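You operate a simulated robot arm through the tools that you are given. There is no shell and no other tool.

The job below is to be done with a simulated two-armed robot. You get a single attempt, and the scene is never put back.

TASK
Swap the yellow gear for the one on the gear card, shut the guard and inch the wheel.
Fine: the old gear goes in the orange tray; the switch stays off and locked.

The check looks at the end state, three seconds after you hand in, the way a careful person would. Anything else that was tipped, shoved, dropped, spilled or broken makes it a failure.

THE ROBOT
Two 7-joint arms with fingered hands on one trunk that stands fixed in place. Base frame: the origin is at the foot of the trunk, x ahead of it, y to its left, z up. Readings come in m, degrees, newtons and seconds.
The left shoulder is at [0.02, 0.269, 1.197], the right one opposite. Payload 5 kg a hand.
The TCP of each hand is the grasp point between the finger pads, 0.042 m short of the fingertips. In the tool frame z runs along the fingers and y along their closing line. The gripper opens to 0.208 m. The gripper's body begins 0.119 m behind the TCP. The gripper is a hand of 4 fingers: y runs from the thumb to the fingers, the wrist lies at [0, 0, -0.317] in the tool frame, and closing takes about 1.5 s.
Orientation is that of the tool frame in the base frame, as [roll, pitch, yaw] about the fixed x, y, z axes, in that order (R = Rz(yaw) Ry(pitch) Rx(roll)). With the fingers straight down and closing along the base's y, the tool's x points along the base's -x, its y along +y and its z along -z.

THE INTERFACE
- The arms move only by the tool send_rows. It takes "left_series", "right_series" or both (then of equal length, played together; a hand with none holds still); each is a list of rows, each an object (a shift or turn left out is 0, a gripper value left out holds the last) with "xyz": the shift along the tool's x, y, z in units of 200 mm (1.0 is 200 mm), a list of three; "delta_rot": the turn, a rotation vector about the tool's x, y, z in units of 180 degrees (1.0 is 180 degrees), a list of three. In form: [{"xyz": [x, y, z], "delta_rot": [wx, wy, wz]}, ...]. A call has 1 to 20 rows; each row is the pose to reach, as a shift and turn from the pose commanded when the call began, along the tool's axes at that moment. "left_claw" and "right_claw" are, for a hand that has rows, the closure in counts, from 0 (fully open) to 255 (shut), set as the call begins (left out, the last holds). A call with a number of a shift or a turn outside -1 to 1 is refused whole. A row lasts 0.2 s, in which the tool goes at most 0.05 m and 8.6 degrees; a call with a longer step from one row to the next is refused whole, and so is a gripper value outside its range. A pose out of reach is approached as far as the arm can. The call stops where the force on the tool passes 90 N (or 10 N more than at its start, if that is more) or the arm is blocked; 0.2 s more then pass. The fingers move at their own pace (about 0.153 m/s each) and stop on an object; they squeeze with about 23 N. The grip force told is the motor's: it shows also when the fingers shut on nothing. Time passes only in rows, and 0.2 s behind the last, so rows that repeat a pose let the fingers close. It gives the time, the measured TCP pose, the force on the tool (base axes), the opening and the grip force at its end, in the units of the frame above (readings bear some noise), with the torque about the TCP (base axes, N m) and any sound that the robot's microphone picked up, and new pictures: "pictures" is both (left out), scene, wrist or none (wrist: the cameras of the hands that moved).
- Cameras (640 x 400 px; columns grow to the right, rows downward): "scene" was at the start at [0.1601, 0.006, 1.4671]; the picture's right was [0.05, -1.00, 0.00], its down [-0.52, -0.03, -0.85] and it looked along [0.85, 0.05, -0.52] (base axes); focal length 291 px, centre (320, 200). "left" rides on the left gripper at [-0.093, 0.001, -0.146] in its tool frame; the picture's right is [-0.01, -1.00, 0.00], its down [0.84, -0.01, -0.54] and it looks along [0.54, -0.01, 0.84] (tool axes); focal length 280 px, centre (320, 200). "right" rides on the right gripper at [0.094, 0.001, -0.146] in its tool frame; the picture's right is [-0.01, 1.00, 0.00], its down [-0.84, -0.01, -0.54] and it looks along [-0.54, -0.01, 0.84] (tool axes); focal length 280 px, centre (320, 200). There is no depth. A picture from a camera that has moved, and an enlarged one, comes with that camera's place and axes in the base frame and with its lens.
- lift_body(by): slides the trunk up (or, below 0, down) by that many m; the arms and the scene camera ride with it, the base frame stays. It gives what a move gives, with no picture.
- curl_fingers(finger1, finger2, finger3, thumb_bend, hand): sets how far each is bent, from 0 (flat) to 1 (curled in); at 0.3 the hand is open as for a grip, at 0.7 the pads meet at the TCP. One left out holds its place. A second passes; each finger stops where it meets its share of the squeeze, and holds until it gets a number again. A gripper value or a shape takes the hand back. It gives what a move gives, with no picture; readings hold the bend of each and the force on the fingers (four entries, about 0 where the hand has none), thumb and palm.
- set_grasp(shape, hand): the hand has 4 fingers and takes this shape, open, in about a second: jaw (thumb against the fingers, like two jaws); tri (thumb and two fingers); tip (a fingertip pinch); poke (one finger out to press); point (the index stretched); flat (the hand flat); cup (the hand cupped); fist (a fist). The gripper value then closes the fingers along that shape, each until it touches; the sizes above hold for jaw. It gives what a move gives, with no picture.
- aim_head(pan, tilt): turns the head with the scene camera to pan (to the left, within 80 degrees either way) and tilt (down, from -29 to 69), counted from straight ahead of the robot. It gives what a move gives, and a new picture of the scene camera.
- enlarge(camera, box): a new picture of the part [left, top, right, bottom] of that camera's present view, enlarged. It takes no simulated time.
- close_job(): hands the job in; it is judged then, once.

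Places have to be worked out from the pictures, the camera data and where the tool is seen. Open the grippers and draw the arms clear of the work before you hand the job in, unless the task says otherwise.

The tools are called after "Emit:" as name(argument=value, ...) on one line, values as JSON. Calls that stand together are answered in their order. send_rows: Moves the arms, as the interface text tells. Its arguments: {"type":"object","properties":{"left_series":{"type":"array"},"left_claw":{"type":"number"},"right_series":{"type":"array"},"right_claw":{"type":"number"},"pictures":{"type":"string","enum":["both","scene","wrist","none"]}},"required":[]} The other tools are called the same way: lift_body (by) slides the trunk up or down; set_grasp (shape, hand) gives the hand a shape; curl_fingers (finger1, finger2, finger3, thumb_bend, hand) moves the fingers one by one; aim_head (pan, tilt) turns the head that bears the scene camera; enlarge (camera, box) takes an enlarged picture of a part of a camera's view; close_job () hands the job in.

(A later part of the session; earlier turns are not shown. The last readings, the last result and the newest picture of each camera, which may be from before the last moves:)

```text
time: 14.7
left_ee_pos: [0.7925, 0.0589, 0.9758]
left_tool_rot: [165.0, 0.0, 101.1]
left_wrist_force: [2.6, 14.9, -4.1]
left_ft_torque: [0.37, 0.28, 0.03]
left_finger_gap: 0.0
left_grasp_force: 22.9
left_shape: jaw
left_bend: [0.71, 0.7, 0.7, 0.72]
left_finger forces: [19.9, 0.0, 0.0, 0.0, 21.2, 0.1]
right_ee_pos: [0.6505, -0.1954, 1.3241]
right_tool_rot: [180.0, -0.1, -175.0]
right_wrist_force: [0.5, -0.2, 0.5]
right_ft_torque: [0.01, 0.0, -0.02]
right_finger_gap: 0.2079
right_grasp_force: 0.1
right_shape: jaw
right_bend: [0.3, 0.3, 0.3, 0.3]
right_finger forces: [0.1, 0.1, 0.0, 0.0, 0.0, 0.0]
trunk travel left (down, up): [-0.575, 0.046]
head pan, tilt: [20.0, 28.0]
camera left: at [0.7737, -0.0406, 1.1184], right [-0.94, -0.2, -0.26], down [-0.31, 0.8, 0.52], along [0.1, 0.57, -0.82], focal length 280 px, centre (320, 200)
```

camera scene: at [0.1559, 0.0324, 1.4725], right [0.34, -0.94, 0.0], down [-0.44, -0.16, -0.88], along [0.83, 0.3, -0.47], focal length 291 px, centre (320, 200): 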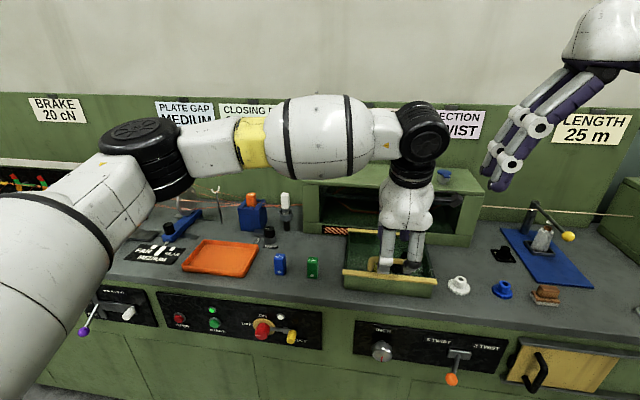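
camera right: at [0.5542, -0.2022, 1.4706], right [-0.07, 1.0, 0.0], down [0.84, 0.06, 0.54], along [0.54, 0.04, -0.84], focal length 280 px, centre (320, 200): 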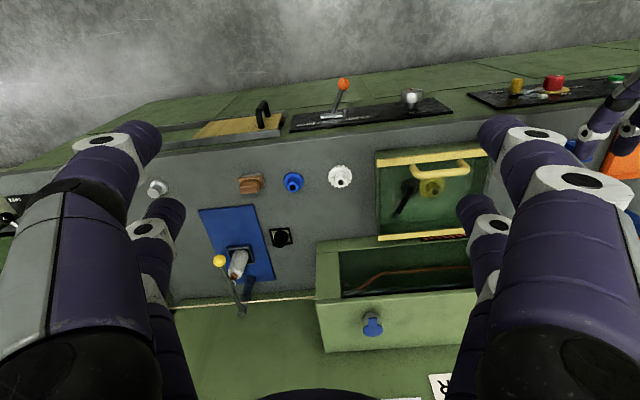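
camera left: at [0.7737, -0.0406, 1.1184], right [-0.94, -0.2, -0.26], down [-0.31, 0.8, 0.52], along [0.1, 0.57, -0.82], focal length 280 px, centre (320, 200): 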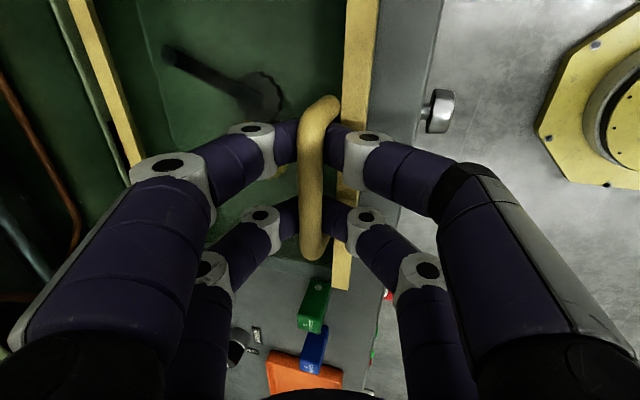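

The fingertips have closed beneath the bar, so the bar is caged like in a hook. There's a sideways 15 N reading, so I'll relax the closure a little and zoom in.

Emit:
send_rows(left_series=[{"xyz": [0, 0, 0]}, {"xyz": [0, 0, 0]}], left_claw=240, pictures="none")

Emit:
enlarge(camera="left", box=[220, 80, 420, 280])

Emit:
enlarge(camera="scene", box=[350, 220, 440, 300])

Emit:
enlarge(camera="right", box=[360, 120, 500, 250])

```text
time: 15.2
left_ee_pos: [0.7908, 0.053, 0.9772]
left_tool_rot: [164.9, 0.0, 100.8]
left_wrist_force: [0.4, -0.3, 1.0]
left_ft_torque: [0.03, -0.02, 0.01]
left_finger_gap: 0.0123
left_grasp_force: 0.0
left_shape: jaw
left_bend: [0.71, 0.71, 0.71, 0.7]
left_finger forces: [0.3, 0.0, 0.1, 0.0, 0.4, 0.1]
right_ee_pos: [0.6489, -0.1967, 1.3233]
right_tool_rot: [179.9, 0.1, -175.3]
right_wrist_force: [0.1, -1.0, 0.0]
right_ft_torque: [0.01, -0.05, 0.0]
right_finger_gap: 0.2078
right_grasp_force: 0.0
right_shape: jaw
right_bend: [0.3, 0.3, 0.3, 0.3]
right_finger forces: [0.0, 0.0, 0.0, 0.0, 0.1, 0.0]
trunk travel left (down, up): [-0.575, 0.046]
head pan, tilt: [20.0, 28.0]
```

```text
2.00 times, centred on (320, 180) of left
camera zoom: at [0.7721, -0.0451, 1.1199], right [-0.95, -0.2, -0.26], down [-0.31, 0.8, 0.51], along [0.11, 0.57, -0.82], focal length 561 px, centre (320, 240)
```

zoom: 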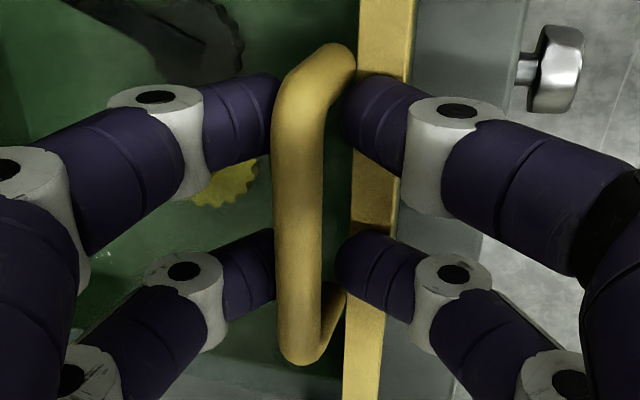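

```text
5.00 times, centred on (395, 260) of scene
camera zoom: at [0.1562, 0.0319, 1.4725], right [0.34, -0.94, 0.0], down [-0.44, -0.16, -0.88], along [0.83, 0.3, -0.47], focal length 1456 px, centre (-55, -100)
```

zoom: 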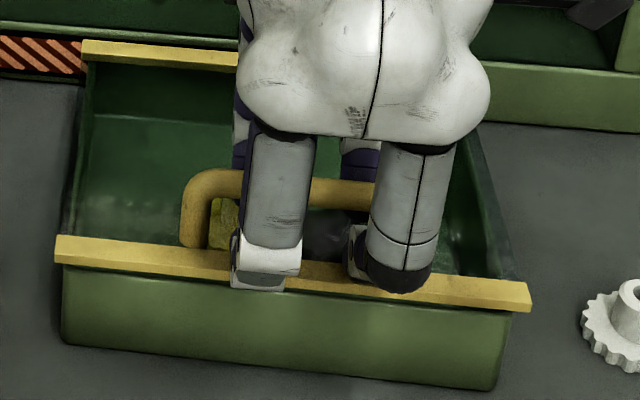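

```text
3.08 times, centred on (430, 185) of right
camera zoom: at [0.5543, -0.204, 1.4702], right [-0.07, 1.0, 0.0], down [0.84, 0.06, 0.54], along [0.54, 0.04, -0.84], focal length 863 px, centre (-18, 246)
```

zoom: 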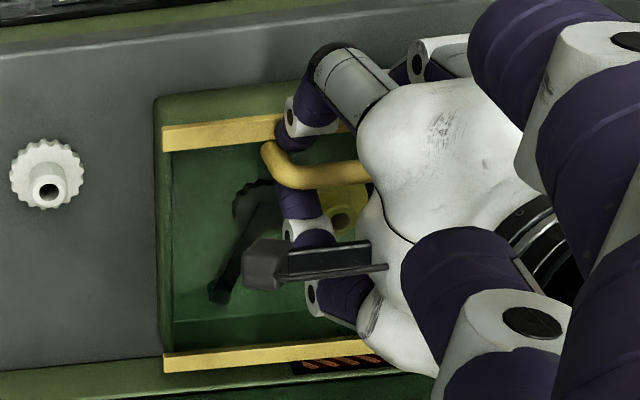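

The tips are below the bar with a small gap; the bar is caged. I'll lift gently along a rear-hinge arc (about 10°) and read the force.

Emit:
send_rows(left_series=[{"xyz": [0, 0.02, -0.04]}, {"xyz": [0, 0.046, -0.077]}, {"xyz": [0, 0.07, -0.115]}, {"xyz": [0, 0.098, -0.15]}, {"xyz": [0, 0.098, -0.15]}], pictures="both")

Emit:
enlarge(camera="scene", box=[330, 190, 450, 300])

```text
time: 16.4
left_ee_pos: [0.8016, 0.0581, 1.011]
left_tool_rot: [164.9, 0.0, 100.9]
left_wrist_force: [-4.9, -4.0, -0.9]
left_ft_torque: [-0.14, 0.14, -0.02]
left_finger_gap: 0.0132
left_grasp_force: 0.1
left_shape: jaw
left_bend: [0.71, 0.71, 0.71, 0.7]
left_finger forces: [0.0, 0.0, 2.2, 0.1, 3.2, 0.0]
right_ee_pos: [0.6489, -0.1965, 1.3226]
right_tool_rot: [179.8, 0.1, -175.1]
right_wrist_force: [-0.7, -0.8, 0.6]
right_ft_torque: [-0.01, 0.0, 0.01]
right_finger_gap: 0.2081
right_grasp_force: 0.0
right_shape: jaw
right_bend: [0.3, 0.3, 0.3, 0.3]
right_finger forces: [0.1, 0.0, 0.0, 0.0, 0.0, 0.0]
trunk travel left (down, up): [-0.575, 0.046]
head pan, tilt: [20.0, 28.0]
camera scene: at [0.1559, 0.0321, 1.4725], right [0.34, -0.94, 0.0], down [-0.44, -0.16, -0.88], along [0.83, 0.3, -0.47], focal length 291 px, centre (320, 200)
camera left: at [0.7827, -0.0405, 1.1528], right [-0.95, -0.2, -0.26], down [-0.31, 0.8, 0.52], along [0.1, 0.57, -0.82], focal length 280 px, centre (320, 200)
```

scene: 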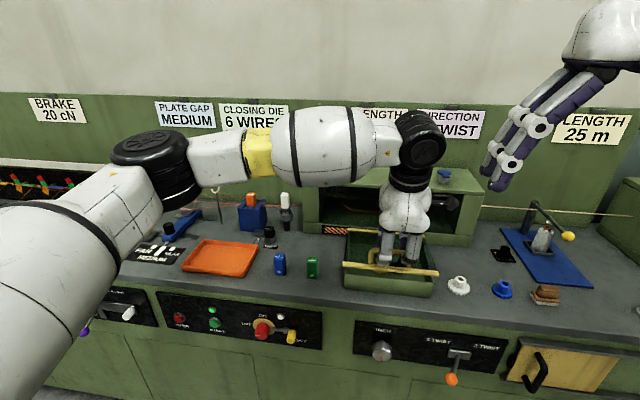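
left: 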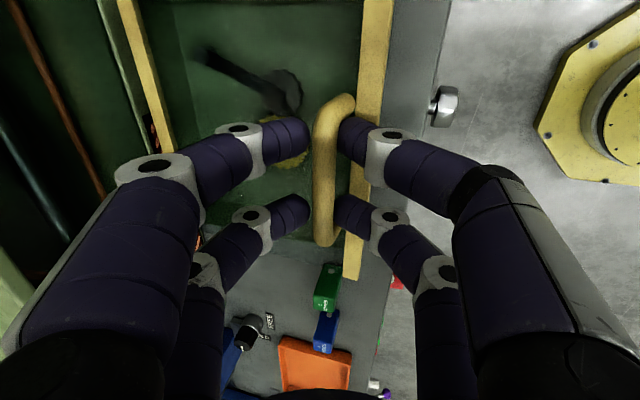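

```text
3.64 times, centred on (390, 245) of scene
camera zoom: at [0.1559, 0.0321, 1.4725], right [0.34, -0.94, 0.0], down [-0.44, -0.16, -0.88], along [0.83, 0.3, -0.47], focal length 1059 px, centre (66, 36)
```

zoom: 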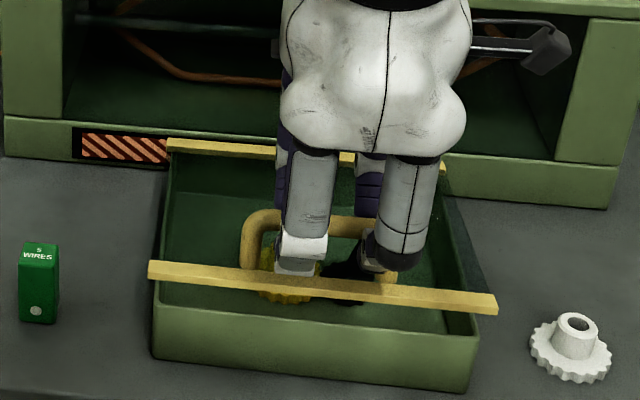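

The lid's front lifts and its rear edge stays: it is hinged at the back. I continue along the arc to about 30°.

Emit:
send_rows(left_series=[{"xyz": [0, 0.059, -0.068]}, {"xyz": [0, 0.1226, -0.1307]}, {"xyz": [0, 0.192, -0.187]}, {"xyz": [0, 0.266, -0.2375]}, {"xyz": [0, 0.266, -0.2375]}], pictures="both")

Emit:
enlarge(camera="scene", box=[330, 180, 460, 300])

```text
time: 17.6
left_ee_pos: [0.8399, 0.0662, 1.0715]
left_tool_rot: [164.9, 0.1, 101.1]
left_wrist_force: [-7.0, 1.5, 2.9]
left_ft_torque: [-0.19, 0.41, -0.38]
left_finger_gap: 0.0144
left_grasp_force: 23.4
left_shape: jaw
left_bend: [0.7, 0.7, 0.72, 0.7]
left_finger forces: [19.5, 19.6, 19.6, 0.1, 26.6, 0.0]
right_ee_pos: [0.6486, -0.1956, 1.3228]
right_tool_rot: [179.9, 0.1, -175.0]
right_wrist_force: [0.2, -0.2, 0.2]
right_ft_torque: [0.03, -0.03, 0.01]
right_finger_gap: 0.2076
right_grasp_force: 0.1
right_shape: jaw
right_bend: [0.3, 0.3, 0.3, 0.3]
right_finger forces: [0.0, 0.0, 0.1, 0.0, 0.1, 0.0]
trunk travel left (down, up): [-0.575, 0.046]
head pan, tilt: [20.0, 28.0]
camera scene: at [0.1556, 0.0323, 1.4725], right [0.34, -0.94, 0.0], down [-0.44, -0.16, -0.88], along [0.83, 0.3, -0.47], focal length 291 px, centre (320, 200)
camera left: at [0.8211, -0.0318, 1.2128], right [-0.94, -0.2, -0.26], down [-0.31, 0.8, 0.52], along [0.1, 0.57, -0.82], focal length 280 px, centre (320, 200)
```

scene: 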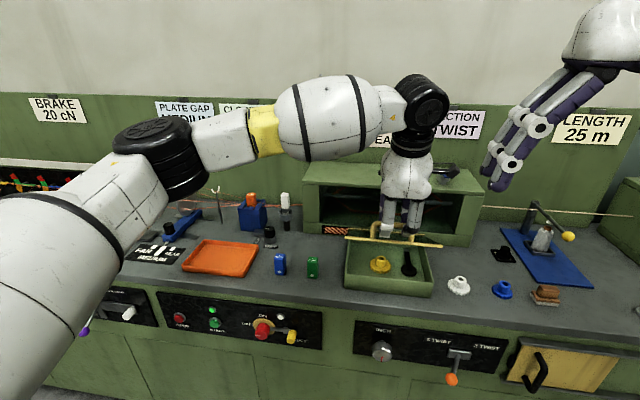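
left: 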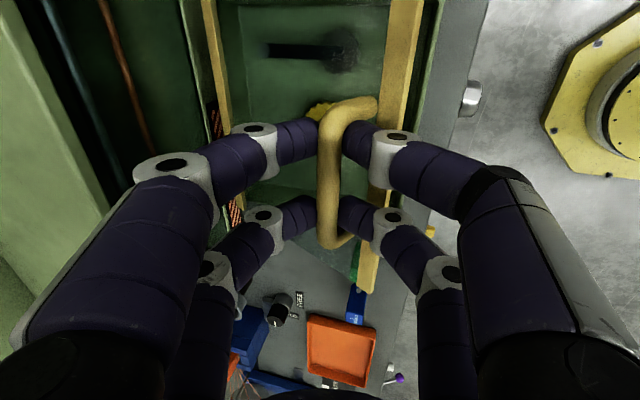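

```text
3.33 times, centred on (395, 240) of scene
camera zoom: at [0.1556, 0.0323, 1.4725], right [0.34, -0.94, 0.0], down [-0.44, -0.16, -0.88], along [0.83, 0.3, -0.47], focal length 970 px, centre (70, 67)
```

zoom: 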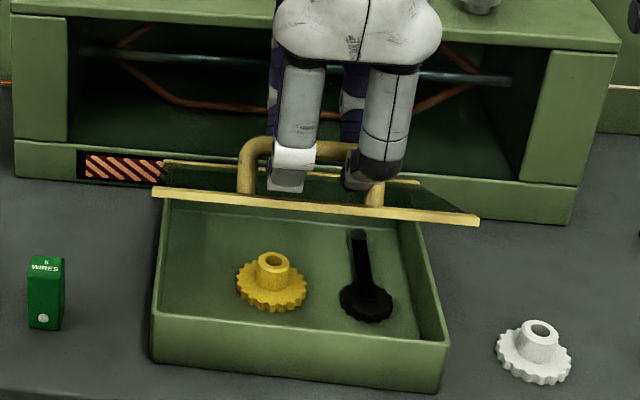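

The lid is at about 30° and open enough to see the yellow gear. To push the lid over I'll want the right hand under its front rail, so I try the right hand's "flat" shape in free air and look at it.

Emit:
set_grasp(hand="right", shape="point")

Emit:
enlarge(camera="right", box=[0, 0, 640, 400])

Emit:
enlarge(camera="scene", box=[440, 0, 640, 200])

```text
time: 18.6
left_ee_pos: [0.8403, 0.0676, 1.0708]
left_tool_rot: [165.0, -0.1, 101.0]
left_wrist_force: [-8.1, 3.1, 2.0]
left_ft_torque: [-0.08, 0.41, -0.36]
left_finger_gap: 0.0144
left_grasp_force: 23.0
left_shape: jaw
left_bend: [0.7, 0.7, 0.72, 0.7]
left_finger forces: [19.4, 19.3, 19.8, 0.1, 27.0, 0.0]
right_ee_pos: [0.6483, -0.1967, 1.3229]
right_tool_rot: [-179.9, 0.1, -175.1]
right_wrist_force: [0.5, 0.1, 0.0]
right_ft_torque: [0.07, -0.02, -0.04]
right_finger_gap: 0.0
right_grasp_force: 0.0
right_shape: point
right_bend: [0.7, 1.0, 1.0, 0.39]
right_finger forces: [0.0, 0.0, 0.0, 0.0, 0.0, 0.0]
trunk travel left (down, up): [-0.575, 0.046]
head pan, tilt: [20.0, 28.0]
```

```text
1.00 times, centred on (320, 200) of right (not enlarged: the box is as wide or as high as the picture)
camera zoom: at [0.554, -0.2025, 1.4705], right [-0.07, 1.0, 0.0], down [0.84, 0.06, 0.54], along [0.54, 0.04, -0.84], focal length 280 px, centre (320, 200)
```

zoom: 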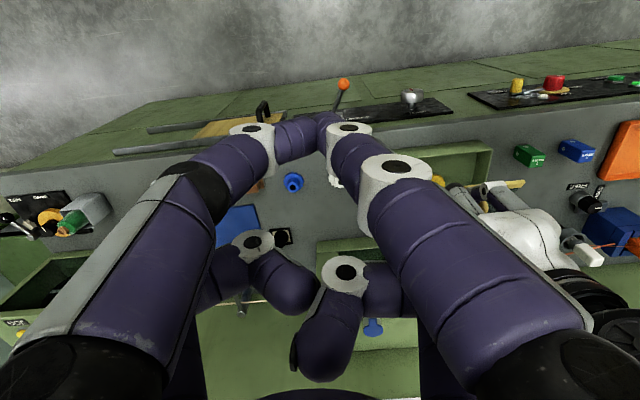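

```text
2.00 times, centred on (540, 100) of scene
camera zoom: at [0.1555, 0.0325, 1.4725], right [0.34, -0.94, 0.0], down [-0.44, -0.16, -0.88], along [0.83, 0.3, -0.47], focal length 582 px, centre (-120, 400)
```

zoom: 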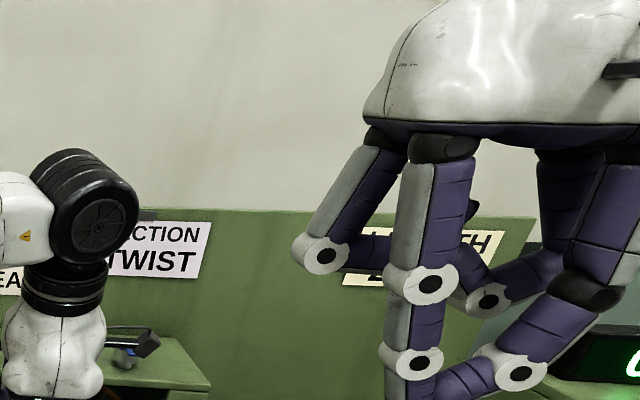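

The "point" shape just bends fingers inward; not what I need. I'll lift the lid further with the left hand to about 45°, which makes room for the right hand below the front rail.

Emit:
send_rows(left_series=[{"xyz": [0, 0.06, -0.035]}, {"xyz": [0, 0.12, -0.065]}, {"xyz": [0, 0.18, -0.09]}, {"xyz": [0, 0.2445, -0.1105]}, {"xyz": [0, 0.2445, -0.1105]}], pictures="both")

Emit:
enlarge(camera="scene", box=[330, 170, 470, 300])

Emit:
set_grasp(hand="right", shape="jaw")

```text
time: 19.8
left_ee_pos: [0.8796, 0.0757, 1.1069]
left_tool_rot: [165.0, 0.2, 101.0]
left_wrist_force: [-17.3, 9.1, 16.7]
left_ft_torque: [-0.34, 0.88, -0.82]
left_finger_gap: 0.0156
left_grasp_force: 23.0
left_shape: jaw
left_bend: [0.7, 0.7, 0.73, 0.71]
left_finger forces: [20.1, 20.7, 18.3, 0.0, 43.6, 0.0]
right_ee_pos: [0.6474, -0.1952, 1.3244]
right_tool_rot: [-180.0, 0.1, -175.1]
right_wrist_force: [-0.7, -0.4, -0.7]
right_ft_torque: [0.12, -0.02, -0.06]
right_finger_gap: 0.0001
right_grasp_force: 0.0
right_shape: point
right_bend: [0.7, 1.0, 1.0, 0.4]
right_finger forces: [0.0, 0.0, 0.1, 0.0, 0.0, 0.0]
trunk travel left (down, up): [-0.575, 0.046]
head pan, tilt: [20.0, 28.0]
camera scene: at [0.154, 0.0328, 1.4727], right [0.34, -0.94, 0.0], down [-0.44, -0.16, -0.88], along [0.83, 0.3, -0.47], focal length 291 px, centre (320, 200)
camera left: at [0.86, -0.0238, 1.2485], right [-0.94, -0.2, -0.26], down [-0.31, 0.8, 0.52], along [0.11, 0.57, -0.82], focal length 280 px, centre (320, 200)
```

scene: 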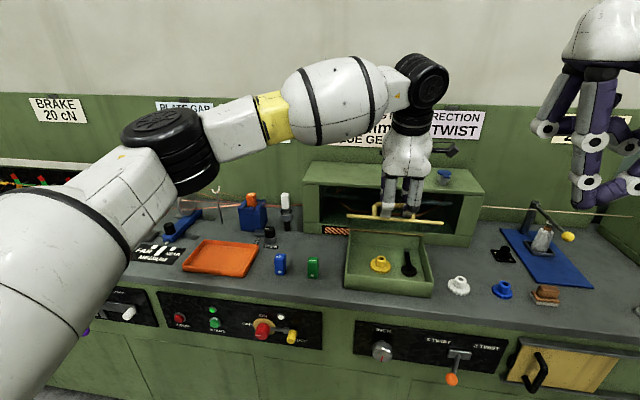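
left: 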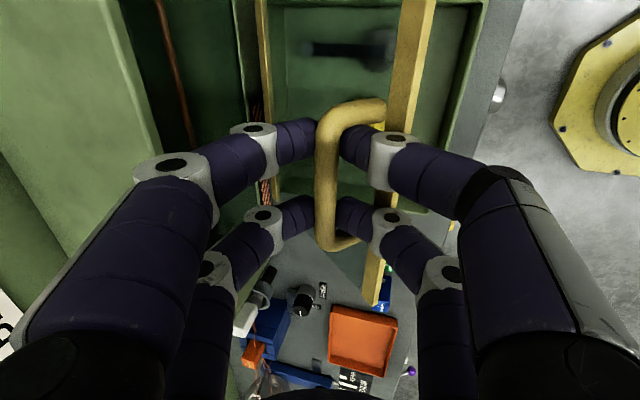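

```text
3.08 times, centred on (400, 235) of scene
camera zoom: at [0.154, 0.0328, 1.4727], right [0.34, -0.94, 0.0], down [-0.44, -0.16, -0.88], along [0.83, 0.3, -0.47], focal length 896 px, centre (74, 92)
```

zoom: 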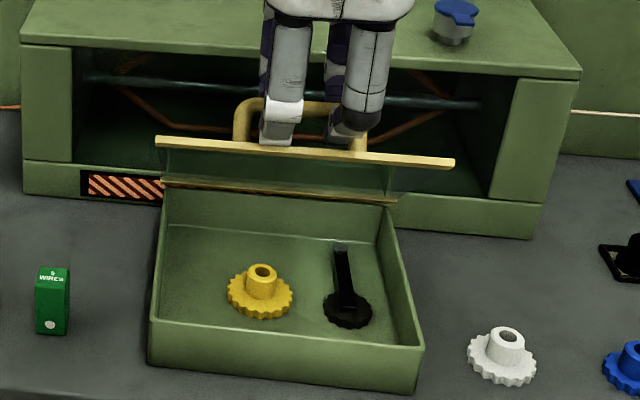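

```text
time: 20.6
left_ee_pos: [0.878, 0.0755, 1.1069]
left_tool_rot: [164.9, 0.1, 101.0]
left_wrist_force: [-18.5, 8.6, 18.3]
left_ft_torque: [-0.33, 0.88, -0.77]
left_finger_gap: 0.0153
left_grasp_force: 22.8
left_shape: jaw
left_bend: [0.7, 0.7, 0.73, 0.71]
left_finger forces: [19.5, 19.7, 18.5, 0.0, 43.6, 0.0]
right_ee_pos: [0.6463, -0.1947, 1.3249]
right_tool_rot: [180.0, 0.1, -175.1]
right_wrist_force: [0.2, 0.7, -0.1]
right_ft_torque: [0.0, -0.03, -0.01]
right_finger_gap: 0.2081
right_grasp_force: 0.0
right_shape: jaw
right_bend: [0.3, 0.3, 0.3, 0.3]
right_finger forces: [0.0, 0.0, 0.1, 0.1, 0.0, 0.0]
trunk travel left (down, up): [-0.575, 0.046]
head pan, tilt: [20.0, 28.0]
```

The lid is near 45°, and the idler arm has visibly swung away from the yellow gear as the guard opened. The left hand is starting to bind, so the right hand will take over: turning it to point forward with closed fingers, staging in front of the lid.

Emit:
send_rows(right_series=[{"xyz": [-0.011, 0.06, 0.086], "delta_rot": [-0.0024, -0.0454, -0.0024]}, {"xyz": [-0.022, 0.12, 0.172], "delta_rot": [-0.0047, -0.0908, -0.0047]}, {"xyz": [-0.034, 0.18, 0.259], "delta_rot": [-0.0071, -0.1362, -0.0071]}, {"xyz": [-0.045, 0.24, 0.345], "delta_rot": [-0.0095, -0.1816, -0.0095]}, {"xyz": [-0.057, 0.3, 0.431], "delta_rot": [-0.0119, -0.227, -0.0119]}, {"xyz": [-0.068, 0.36, 0.518], "delta_rot": [-0.0142, -0.2725, -0.0142]}, {"xyz": [-0.08, 0.42, 0.604], "delta_rot": [-0.0166, -0.3179, -0.0166]}, {"xyz": [-0.091, 0.48, 0.69], "delta_rot": [-0.019, -0.3633, -0.019]}, {"xyz": [-0.102, 0.55, 0.777], "delta_rot": [-0.0214, -0.4087, -0.0214]}, {"xyz": [-0.114, 0.61, 0.863], "delta_rot": [-0.0237, -0.4541, -0.0237]}, {"xyz": [-0.125, 0.667, 0.95], "delta_rot": [-0.0261, -0.4995, -0.0261]}, {"xyz": [-0.125, 0.667, 0.95], "delta_rot": [-0.0261, -0.4995, -0.0261]}], right_claw=255, pictures="both")

```text
time: 23.2
left_ee_pos: [0.8793, 0.0749, 1.1049]
left_tool_rot: [164.9, 0.1, 101.1]
left_wrist_force: [-16.0, 9.1, 13.8]
left_ft_torque: [-0.16, 0.7, -0.68]
left_finger_gap: 0.0154
left_grasp_force: 23.2
left_shape: jaw
left_bend: [0.7, 0.7, 0.73, 0.71]
left_finger forces: [19.5, 19.3, 18.5, 0.0, 42.7, 0.0]
right_ee_pos: [0.6587, -0.0827, 1.1654]
right_tool_rot: [177.8, 76.2, -171.9]
right_wrist_force: [-0.4, -0.4, -0.1]
right_ft_torque: [0.01, 0.03, -0.02]
right_finger_gap: 0.0
right_grasp_force: 23.1
right_shape: jaw
right_bend: [0.7, 0.7, 0.7, 0.7]
right_finger forces: [0.0, 0.0, 0.1, 0.0, 0.1, 0.0]
right hand out of reach, approached as far as the arm can: row 10, 11, 12
trunk travel left (down, up): [-0.575, 0.046]
head pan, tilt: [20.0, 28.0]
camera scene: at [0.1542, 0.033, 1.4727], right [0.34, -0.94, 0.0], down [-0.44, -0.16, -0.88], along [0.83, 0.3, -0.47], focal length 291 px, centre (320, 200)
camera right: at [0.4959, -0.11, 1.1098], right [-0.17, 0.98, 0.02], down [-0.31, -0.08, 0.95], along [0.93, 0.16, 0.32], focal length 280 px, centre (320, 200)
```

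scene: 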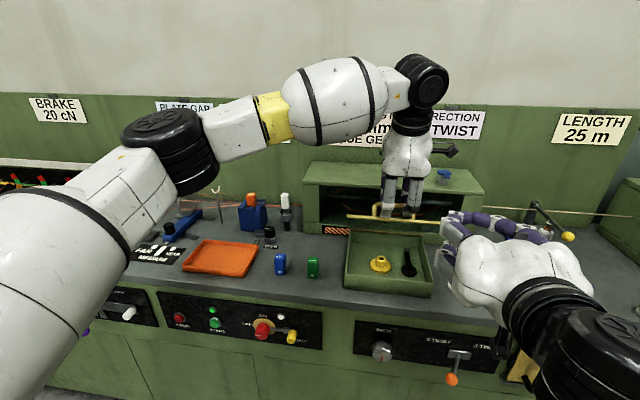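
right: 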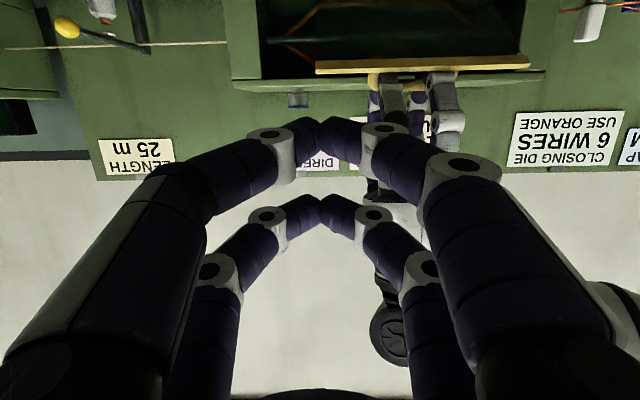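

The right hand points forward, 14° down, in front of the lid. I lower it to z≈1.0 and level it, ready to slide under the raised rail.

Emit:
send_rows(right_series=[{"xyz": [0.16, 0.05, 0.05], "delta_rot": [0, -0.015, 0]}, {"xyz": [0.32, 0.1, 0.1], "delta_rot": [0, -0.03, 0]}, {"xyz": [0.48, 0.15, 0.15], "delta_rot": [0, -0.045, 0]}, {"xyz": [0.64, 0.2, 0.2], "delta_rot": [0, -0.06, 0]}, {"xyz": [0.79, 0.24, 0.24], "delta_rot": [0, -0.078, 0]}, {"xyz": [0.79, 0.24, 0.24], "delta_rot": [0, -0.078, 0]}], pictures="both")

Emit:
enlarge(camera="scene", box=[330, 170, 530, 300])

```text
time: 24.6
left_ee_pos: [0.8795, 0.0759, 1.1057]
left_tool_rot: [165.0, 0.1, 101.1]
left_wrist_force: [-15.1, 12.4, 12.0]
left_ft_torque: [-0.08, 0.61, -0.69]
left_finger_gap: 0.0156
left_grasp_force: 23.3
left_shape: jaw
left_bend: [0.7, 0.7, 0.73, 0.71]
left_finger forces: [19.1, 19.6, 18.5, 0.0, 42.8, 0.1]
right_ee_pos: [0.6727, -0.0672, 1.1773]
right_tool_rot: [-174.8, 77.5, -163.2]
right_wrist_force: [0.0, -0.8, -0.2]
right_ft_torque: [0.01, -0.01, 0.08]
right_finger_gap: 0.0003
right_grasp_force: 23.4
right_shape: jaw
right_bend: [0.7, 0.7, 0.7, 0.7]
right_finger forces: [0.1, 0.0, 0.0, 0.0, 0.0, 0.0]
right hand out of reach, approached as far as the arm can: row 1, 2, 3, 4, 5, 6
trunk travel left (down, up): [-0.575, 0.046]
head pan, tilt: [20.0, 28.0]
camera scene: at [0.1543, 0.0324, 1.4726], right [0.34, -0.94, 0.0], down [-0.44, -0.16, -0.88], along [0.83, 0.3, -0.47], focal length 291 px, centre (320, 200)
camera right: at [0.5121, -0.0998, 1.1175], right [-0.2, 0.98, -0.01], down [-0.34, -0.06, 0.94], along [0.92, 0.19, 0.34], focal length 280 px, centre (320, 200)
```

scene: 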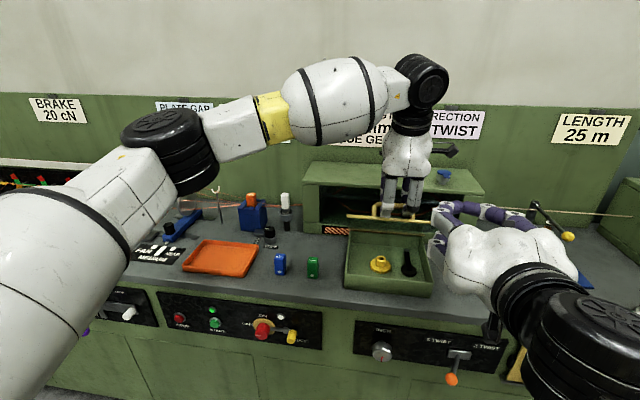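
right: 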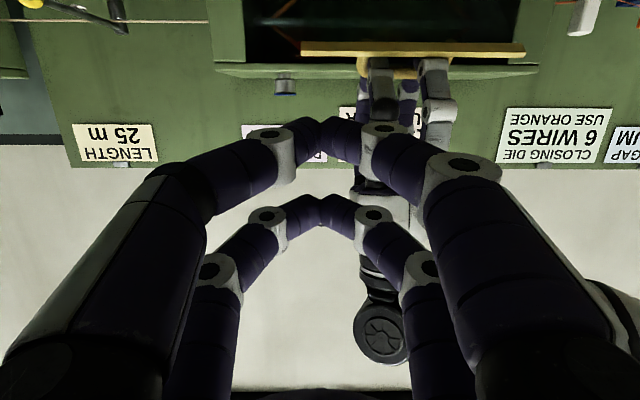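

```text
3.08 times, centred on (430, 235) of scene
camera zoom: at [0.1543, 0.0324, 1.4726], right [0.34, -0.94, 0.0], down [-0.44, -0.16, -0.88], along [0.83, 0.3, -0.47], focal length 896 px, centre (-18, 92)
```

zoom: 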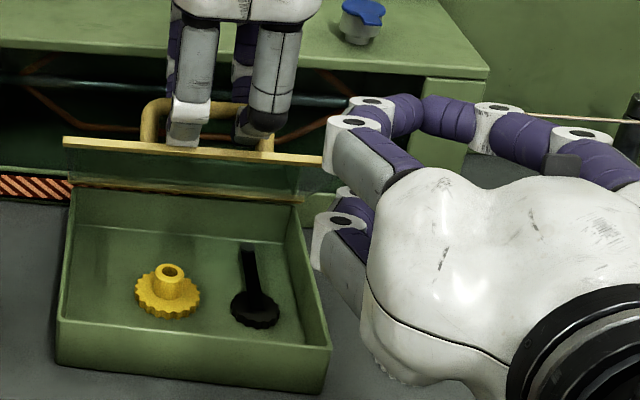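

That orientation hits the right arm's limits. I'll roll the right hand 90° about its pointing axis (mirror of the pose that worked for the left arm) and try again.

Emit:
send_rows(right_series=[{"delta_rot": [0, 0, 0.0455]}, {"delta_rot": [0, 0, 0.0909]}, {"delta_rot": [0, 0, 0.1364]}, {"delta_rot": [0, 0, 0.1818]}, {"delta_rot": [0, 0, 0.2273]}, {"delta_rot": [0, 0, 0.2727]}, {"delta_rot": [0, 0, 0.3182]}, {"delta_rot": [0, 0, 0.3636]}, {"delta_rot": [0, 0, 0.4091]}, {"delta_rot": [0, 0, 0.4545]}, {"delta_rot": [0, 0, 0.5]}, {"delta_rot": [0, 0, 0.5]}], pictures="both")

```text
time: 27.2
left_ee_pos: [0.8804, 0.0745, 1.1053]
left_tool_rot: [164.9, 0.1, 101.1]
left_wrist_force: [-10.2, 10.5, 8.1]
left_ft_torque: [-0.04, 0.43, -0.53]
left_finger_gap: 0.0156
left_grasp_force: 22.9
left_shape: jaw
left_bend: [0.7, 0.7, 0.73, 0.71]
left_finger forces: [19.8, 19.4, 17.9, 0.1, 40.6, 0.0]
right_ee_pos: [0.6845, -0.2266, 1.1539]
right_tool_rot: [101.2, 0.5, 110.5]
right_wrist_force: [-0.8, 0.6, 0.3]
right_ft_torque: [0.01, 0.02, -0.04]
right_finger_gap: 0.0
right_grasp_force: 22.8
right_shape: jaw
right_bend: [0.7, 0.7, 0.7, 0.7]
right_finger forces: [0.0, 0.0, 0.0, 0.0, 0.0, 0.0]
right hand out of reach, approached as far as the arm can: row 1, 2, 3, 4, 5, 6, 7, 8, 9, 10, 11, 12
trunk travel left (down, up): [-0.575, 0.046]
head pan, tilt: [20.0, 28.0]
camera scene: at [0.1544, 0.0332, 1.4727], right [0.34, -0.94, 0.0], down [-0.44, -0.16, -0.88], along [0.83, 0.3, -0.47], focal length 291 px, centre (320, 200)
camera right: at [0.5173, -0.1891, 1.1832], right [0.18, 0.07, 0.98], down [-0.2, -0.97, 0.1], along [0.96, -0.22, -0.17], focal length 280 px, centre (320, 200)
```

scene: 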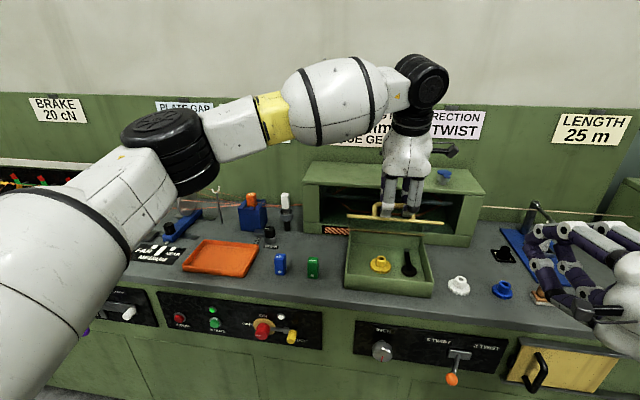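
right: 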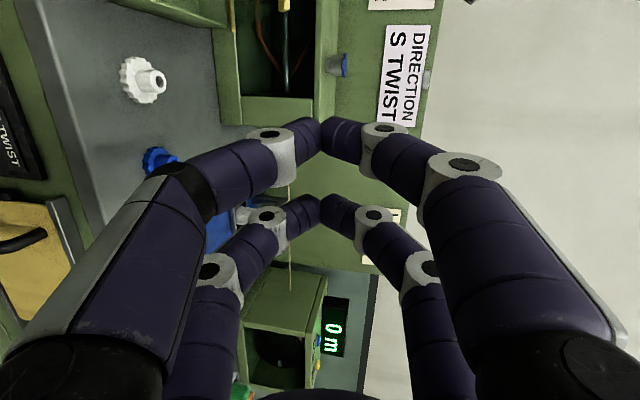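

The right hand settled in a natural forward-pointing pose further right. From here I move it left and down to the staging point in front of the box.

Emit:
send_rows(right_series=[{"xyz": [0.145, -0.115, 0.083]}, {"xyz": [0.29, -0.23, 0.166]}, {"xyz": [0.435, -0.344, 0.25]}, {"xyz": [0.58, -0.458, 0.332]}, {"xyz": [0.725, -0.573, 0.415]}, {"xyz": [0.867, -0.687, 0.497]}, {"xyz": [0.867, -0.687, 0.497]}], pictures="both")

Emit:
enlarge(camera="scene", box=[330, 170, 530, 300])

```text
time: 28.9
left_ee_pos: [0.8793, 0.0758, 1.1054]
left_tool_rot: [165.0, 0.1, 101.0]
left_wrist_force: [-11.4, 11.9, 8.8]
left_ft_torque: [-0.01, 0.5, -0.5]
left_finger_gap: 0.0155
left_grasp_force: 23.0
left_shape: jaw
left_bend: [0.7, 0.7, 0.73, 0.71]
left_finger forces: [18.7, 18.3, 17.9, 0.0, 40.5, 0.0]
right_ee_pos: [0.7092, -0.1277, 0.9893]
right_tool_rot: [100.5, -0.9, 116.6]
right_wrist_force: [0.0, -0.2, -0.5]
right_ft_torque: [-0.02, -0.02, 0.01]
right_finger_gap: 0.0
right_grasp_force: 23.0
right_shape: jaw
right_bend: [0.7, 0.7, 0.7, 0.7]
right_finger forces: [0.1, 0.1, 0.0, 0.0, 0.1, 0.0]
right hand out of reach, approached as far as the arm can: row 1, 2, 3, 4, 5, 6, 7
trunk travel left (down, up): [-0.575, 0.046]
head pan, tilt: [20.0, 28.0]
camera scene: at [0.1549, 0.0332, 1.4726], right [0.34, -0.94, 0.0], down [-0.44, -0.16, -0.88], along [0.83, 0.3, -0.47], focal length 291 px, centre (320, 200)
camera right: at [0.5392, -0.1083, 1.0198], right [0.18, 0.05, 0.98], down [-0.1, -0.99, 0.07], along [0.98, -0.11, -0.17], focal length 280 px, centre (320, 200)
```

scene: 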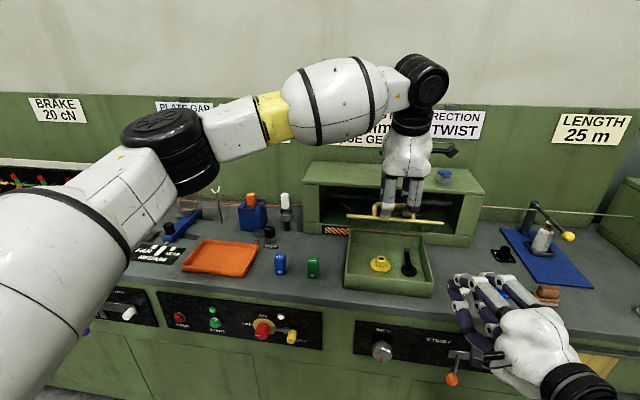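
right: 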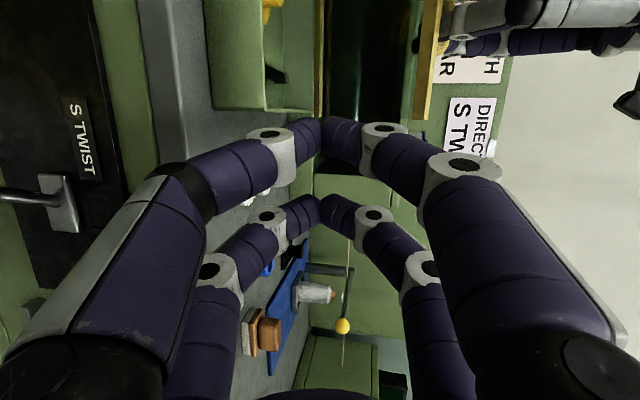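

```text
3.08 times, centred on (430, 235) of scene
camera zoom: at [0.1549, 0.0332, 1.4726], right [0.34, -0.94, 0.0], down [-0.44, -0.16, -0.88], along [0.83, 0.3, -0.47], focal length 896 px, centre (-18, 92)
```

zoom: 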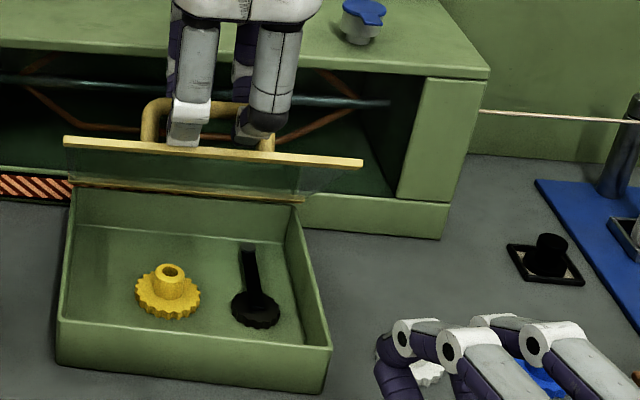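

The right arm can reach in front of the box only with a left-turned yaw. Before using it, I test whether the lid holds by hinge friction: loosen the left fingers slightly and lower 1.5 cm.

Emit:
send_rows(left_series=[{"xyz": [0, 0, 0]}, {"xyz": [0, 0, 0.04]}, {"xyz": [0, 0, 0.075]}, {"xyz": [0, 0, 0.075]}, {"xyz": [0, 0, 0.075]}], left_claw=215, pictures="wrist")

Emit:
enlarge(camera="scene", box=[330, 170, 530, 300])

```text
time: 30.1
left_ee_pos: [0.8834, 0.0774, 1.0904]
left_tool_rot: [165.0, 0.1, 101.0]
left_wrist_force: [-13.8, 19.2, 6.0]
left_ft_torque: [0.33, 0.62, -0.96]
left_finger_gap: 0.019
left_grasp_force: 22.8
left_shape: jaw
left_bend: [0.7, 0.7, 0.73, 0.72]
left_finger forces: [12.1, 0.0, 3.0, 0.0, 30.1, 0.1]
right_ee_pos: [0.7108, -0.1262, 0.9884]
right_tool_rot: [100.5, -0.9, 116.6]
right_wrist_force: [-1.1, -0.7, 0.4]
right_ft_torque: [0.03, -0.01, 0.0]
right_finger_gap: 0.0
right_grasp_force: 22.7
right_shape: jaw
right_bend: [0.7, 0.7, 0.7, 0.7]
right_finger forces: [0.0, 0.0, 0.0, 0.0, 0.1, 0.0]
trunk travel left (down, up): [-0.575, 0.046]
head pan, tilt: [20.0, 28.0]
camera left: at [0.8648, -0.0219, 1.2323], right [-0.94, -0.2, -0.26], down [-0.31, 0.8, 0.52], along [0.1, 0.57, -0.82], focal length 280 px, centre (320, 200)
```

left: 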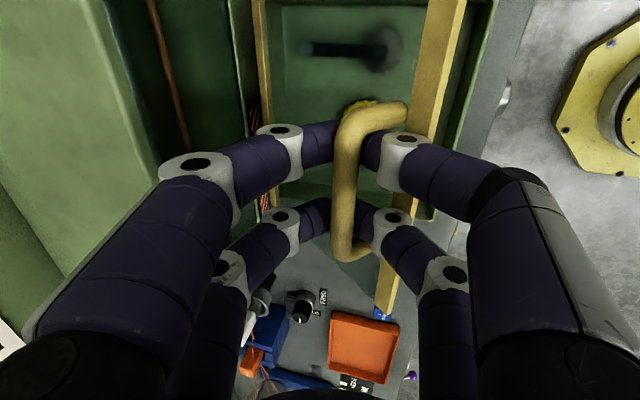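

```text
3.08 times, centred on (430, 235) of scene
camera zoom: at [0.1547, 0.0338, 1.4725], right [0.34, -0.94, 0.0], down [-0.44, -0.16, -0.88], along [0.83, 0.3, -0.47], focal length 896 px, centre (-18, 92)
```

zoom: 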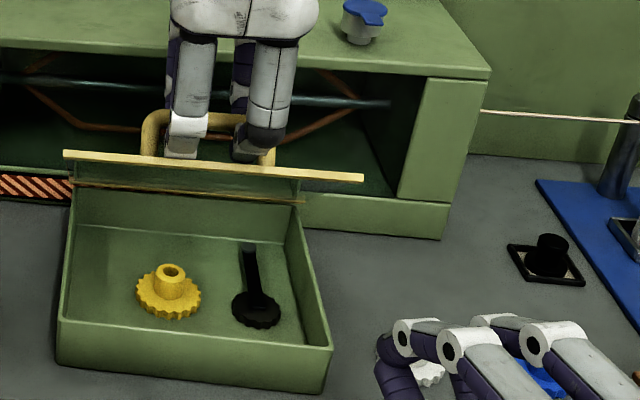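

The lid followed the hand down a little, so it needs support. The right hand's tips can go under the rail's right end from the present heading; I first raise slightly and then slide it in below the rail.

Emit:
send_rows(right_series=[{"xyz": [0.01, 0.1, 0.05]}, {"xyz": [0.02, 0.17, 0.15]}, {"xyz": [0.04, 0.2, 0.28]}, {"xyz": [0.06, 0.21, 0.42]}, {"xyz": [0.08, 0.22, 0.55]}, {"xyz": [0.0935, 0.224, 0.65]}, {"xyz": [0.0935, 0.224, 0.734]}, {"xyz": [0.0935, 0.224, 0.734]}], pictures="both")

Emit:
enlarge(camera="scene", box=[330, 170, 530, 300])

```text
time: 32.0
left_ee_pos: [0.8844, 0.0766, 1.0906]
left_tool_rot: [165.0, -0.2, 101.1]
left_wrist_force: [-8.4, 16.7, 1.3]
left_ft_torque: [0.47, 0.4, -0.73]
left_finger_gap: 0.0177
left_grasp_force: 22.9
left_shape: jaw
left_bend: [0.7, 0.7, 0.73, 0.72]
left_finger forces: [0.1, 0.0, 3.7, 0.0, 33.6, 0.0]
right_ee_pos: [0.843, -0.0871, 0.9646]
right_tool_rot: [102.0, 1.7, 117.4]
right_wrist_force: [0.2, -0.8, -0.3]
right_ft_torque: [0.01, 0.0, 0.04]
right_finger_gap: 0.0
right_grasp_force: 22.9
right_shape: jaw
right_bend: [0.7, 0.7, 0.7, 0.7]
right_finger forces: [0.0, 0.0, 0.0, 0.0, 0.1, 0.1]
right hand out of reach, approached as far as the arm can: row 2, 3, 4, 5, 6, 7, 8
trunk travel left (down, up): [-0.575, 0.046]
head pan, tilt: [20.0, 28.0]
stopped in row 8 (right hand): the arm was blocked; the commanded pose is now the measured one
camera scene: at [0.1556, 0.0326, 1.4725], right [0.34, -0.94, 0.0], down [-0.44, -0.16, -0.88], along [0.83, 0.3, -0.47], focal length 291 px, centre (320, 200)
camera right: at [0.6716, -0.0692, 0.9947], right [0.18, 0.11, 0.98], down [-0.08, -0.99, 0.12], along [0.98, -0.1, -0.17], focal length 280 px, centre (320, 200)
```

scene: 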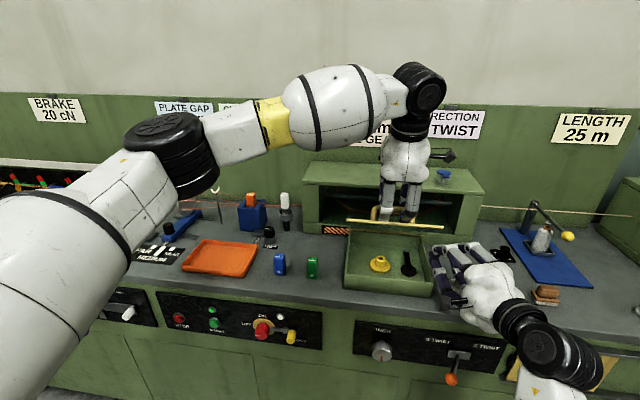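
right: 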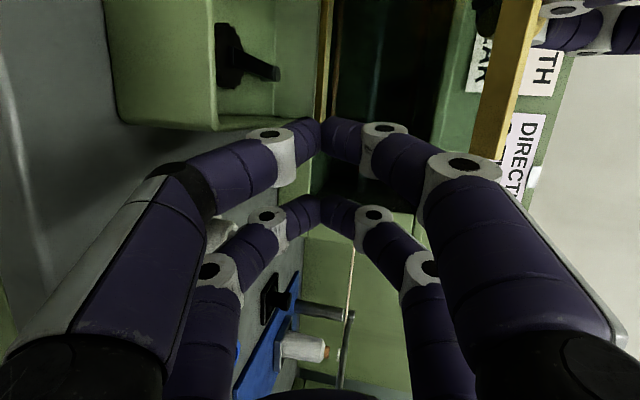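

```text
3.08 times, centred on (430, 235) of scene
camera zoom: at [0.1556, 0.0326, 1.4725], right [0.34, -0.94, 0.0], down [-0.44, -0.16, -0.88], along [0.83, 0.3, -0.47], focal length 896 px, centre (-18, 92)
```

zoom: 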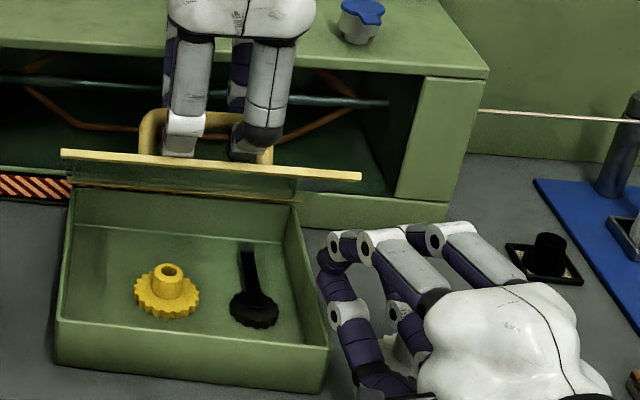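

The right arm drifted low and right; it's close above the white gear. I'll back it straight up and away first, then check the white gear.

Emit:
send_rows(right_series=[{"xyz": [0, 0.1, 0]}, {"xyz": [0, 0.25, -0.05]}, {"xyz": [0, 0.45, -0.15]}, {"xyz": [0, 0.6, -0.3]}, {"xyz": [-0.1, 0.7, -0.45]}, {"xyz": [-0.1, 0.7, -0.45]}], pictures="both")

Emit:
enlarge(camera="scene", box=[330, 170, 530, 310])

```text
time: 33.5
left_ee_pos: [0.885, 0.0769, 1.09]
left_tool_rot: [165.0, 0.1, 101.1]
left_wrist_force: [-6.0, 20.1, -3.5]
left_ft_torque: [0.62, 0.14, -0.64]
left_finger_gap: 0.0163
left_grasp_force: 23.2
left_shape: jaw
left_bend: [0.7, 0.7, 0.72, 0.71]
left_finger forces: [0.0, 0.0, 2.5, 0.0, 37.0, 0.1]
right_ee_pos: [0.7972, -0.1249, 1.1208]
right_tool_rot: [101.9, 1.5, 117.5]
right_wrist_force: [0.3, -1.2, 1.3]
right_ft_torque: [0.0, -0.01, -0.02]
right_finger_gap: 0.0002
right_grasp_force: 22.8
right_shape: jaw
right_bend: [0.7, 0.7, 0.7, 0.7]
right_finger forces: [0.0, 0.1, 0.1, 0.0, 0.0, 0.1]
trunk travel left (down, up): [-0.575, 0.046]
head pan, tilt: [20.0, 28.0]
camera scene: at [0.1554, 0.0334, 1.4724], right [0.34, -0.94, 0.0], down [-0.44, -0.16, -0.88], along [0.83, 0.3, -0.47], focal length 291 px, centre (320, 200)
camera right: at [0.6262, -0.1071, 1.1517], right [0.18, 0.1, 0.98], down [-0.08, -0.99, 0.12], along [0.98, -0.1, -0.17], focal length 280 px, centre (320, 200)
```

scene: 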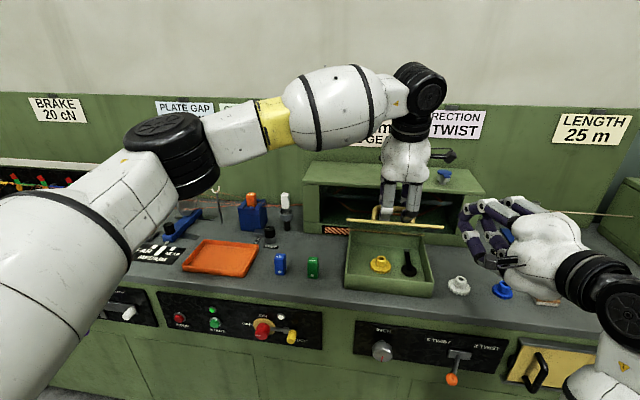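
right: 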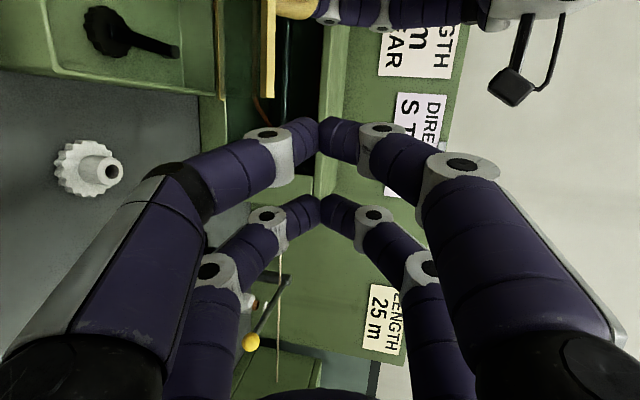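

```text
2.86 times, centred on (430, 240) of scene
camera zoom: at [0.1554, 0.0334, 1.4724], right [0.34, -0.94, 0.0], down [-0.44, -0.16, -0.88], along [0.83, 0.3, -0.47], focal length 832 px, centre (6, 86)
```

zoom: 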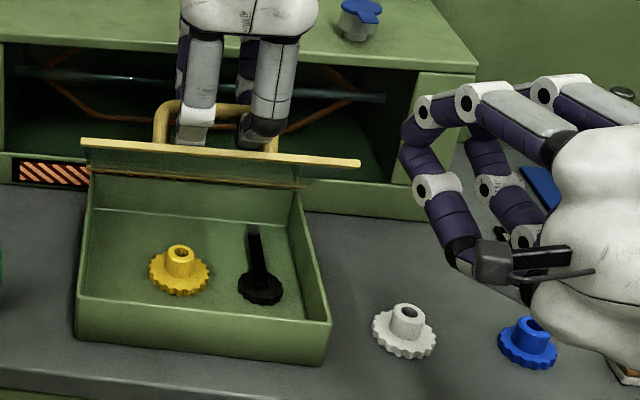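

White gear is unmoved. A better way: right hand back to its natural roll, tilted 45° down-forward with the jaw open, so that just its left finger pair pushes the rail near the lid's right end. Re-orienting in front of the box.

Emit:
send_rows(right_series=[{"xyz": [0.024, -0.02, -0.048], "delta_rot": [0.0183, 0.0074, -0.0391]}, {"xyz": [0.048, -0.05, -0.096], "delta_rot": [0.0365, 0.0147, -0.0783]}, {"xyz": [0.073, -0.09, -0.145], "delta_rot": [0.0548, 0.0221, -0.1174]}, {"xyz": [0.097, -0.13, -0.193], "delta_rot": [0.073, 0.0294, -0.1566]}, {"xyz": [0.121, -0.17, -0.241], "delta_rot": [0.0913, 0.0368, -0.1957]}, {"xyz": [0.145, -0.21, -0.289], "delta_rot": [0.1095, 0.0441, -0.2349]}, {"xyz": [0.169, -0.25, -0.337], "delta_rot": [0.1278, 0.0515, -0.274]}, {"xyz": [0.193, -0.29, -0.385], "delta_rot": [0.146, 0.0588, -0.3132]}, {"xyz": [0.218, -0.33, -0.434], "delta_rot": [0.1643, 0.0662, -0.3523]}, {"xyz": [0.242, -0.37, -0.482], "delta_rot": [0.1825, 0.0735, -0.3915]}, {"xyz": [0.266, -0.4165, -0.53], "delta_rot": [0.2008, 0.0809, -0.4306]}, {"xyz": [0.266, -0.4165, -0.53], "delta_rot": [0.2008, 0.0809, -0.4306]}], right_claw=60, pictures="both")

```text
time: 36.0
left_ee_pos: [0.8847, 0.0765, 1.0908]
left_tool_rot: [165.0, 0.0, 101.1]
left_wrist_force: [-5.1, 21.1, -2.3]
left_ft_torque: [0.64, 0.25, -0.7]
left_finger_gap: 0.0162
left_grasp_force: 22.4
left_shape: jaw
left_bend: [0.7, 0.7, 0.72, 0.71]
left_finger forces: [0.0, 0.0, 3.3, 0.0, 37.8, 0.0]
right_ee_pos: [0.6663, -0.1363, 1.0602]
right_tool_rot: [180.0, 44.9, -169.0]
right_wrist_force: [-0.1, -0.4, 0.1]
right_ft_torque: [0.02, -0.01, -0.03]
right_finger_gap: 0.1588
right_grasp_force: 0.0
right_shape: jaw
right_bend: [0.26, 0.26, 0.26, 0.52]
right_finger forces: [0.0, 0.0, 0.0, 0.0, 0.0, 0.1]
trunk travel left (down, up): [-0.575, 0.046]
head pan, tilt: [20.0, 28.0]
camera scene: at [0.1558, 0.0338, 1.4724], right [0.34, -0.94, 0.0], down [-0.44, -0.16, -0.88], along [0.83, 0.3, -0.47], focal length 291 px, centre (320, 200)
camera right: at [0.4982, -0.1665, 1.0987], right [-0.18, 0.98, 0.01], down [0.21, 0.03, 0.98], along [0.96, 0.18, -0.22], focal length 280 px, centre (320, 200)
```

scene: 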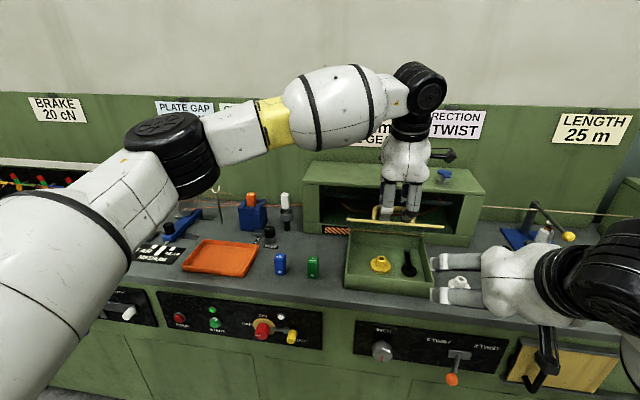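
right: 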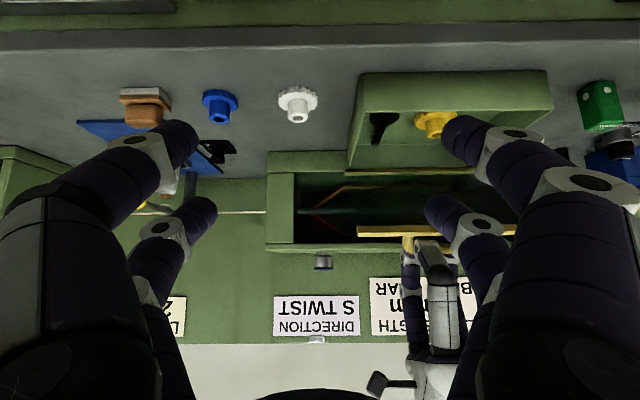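

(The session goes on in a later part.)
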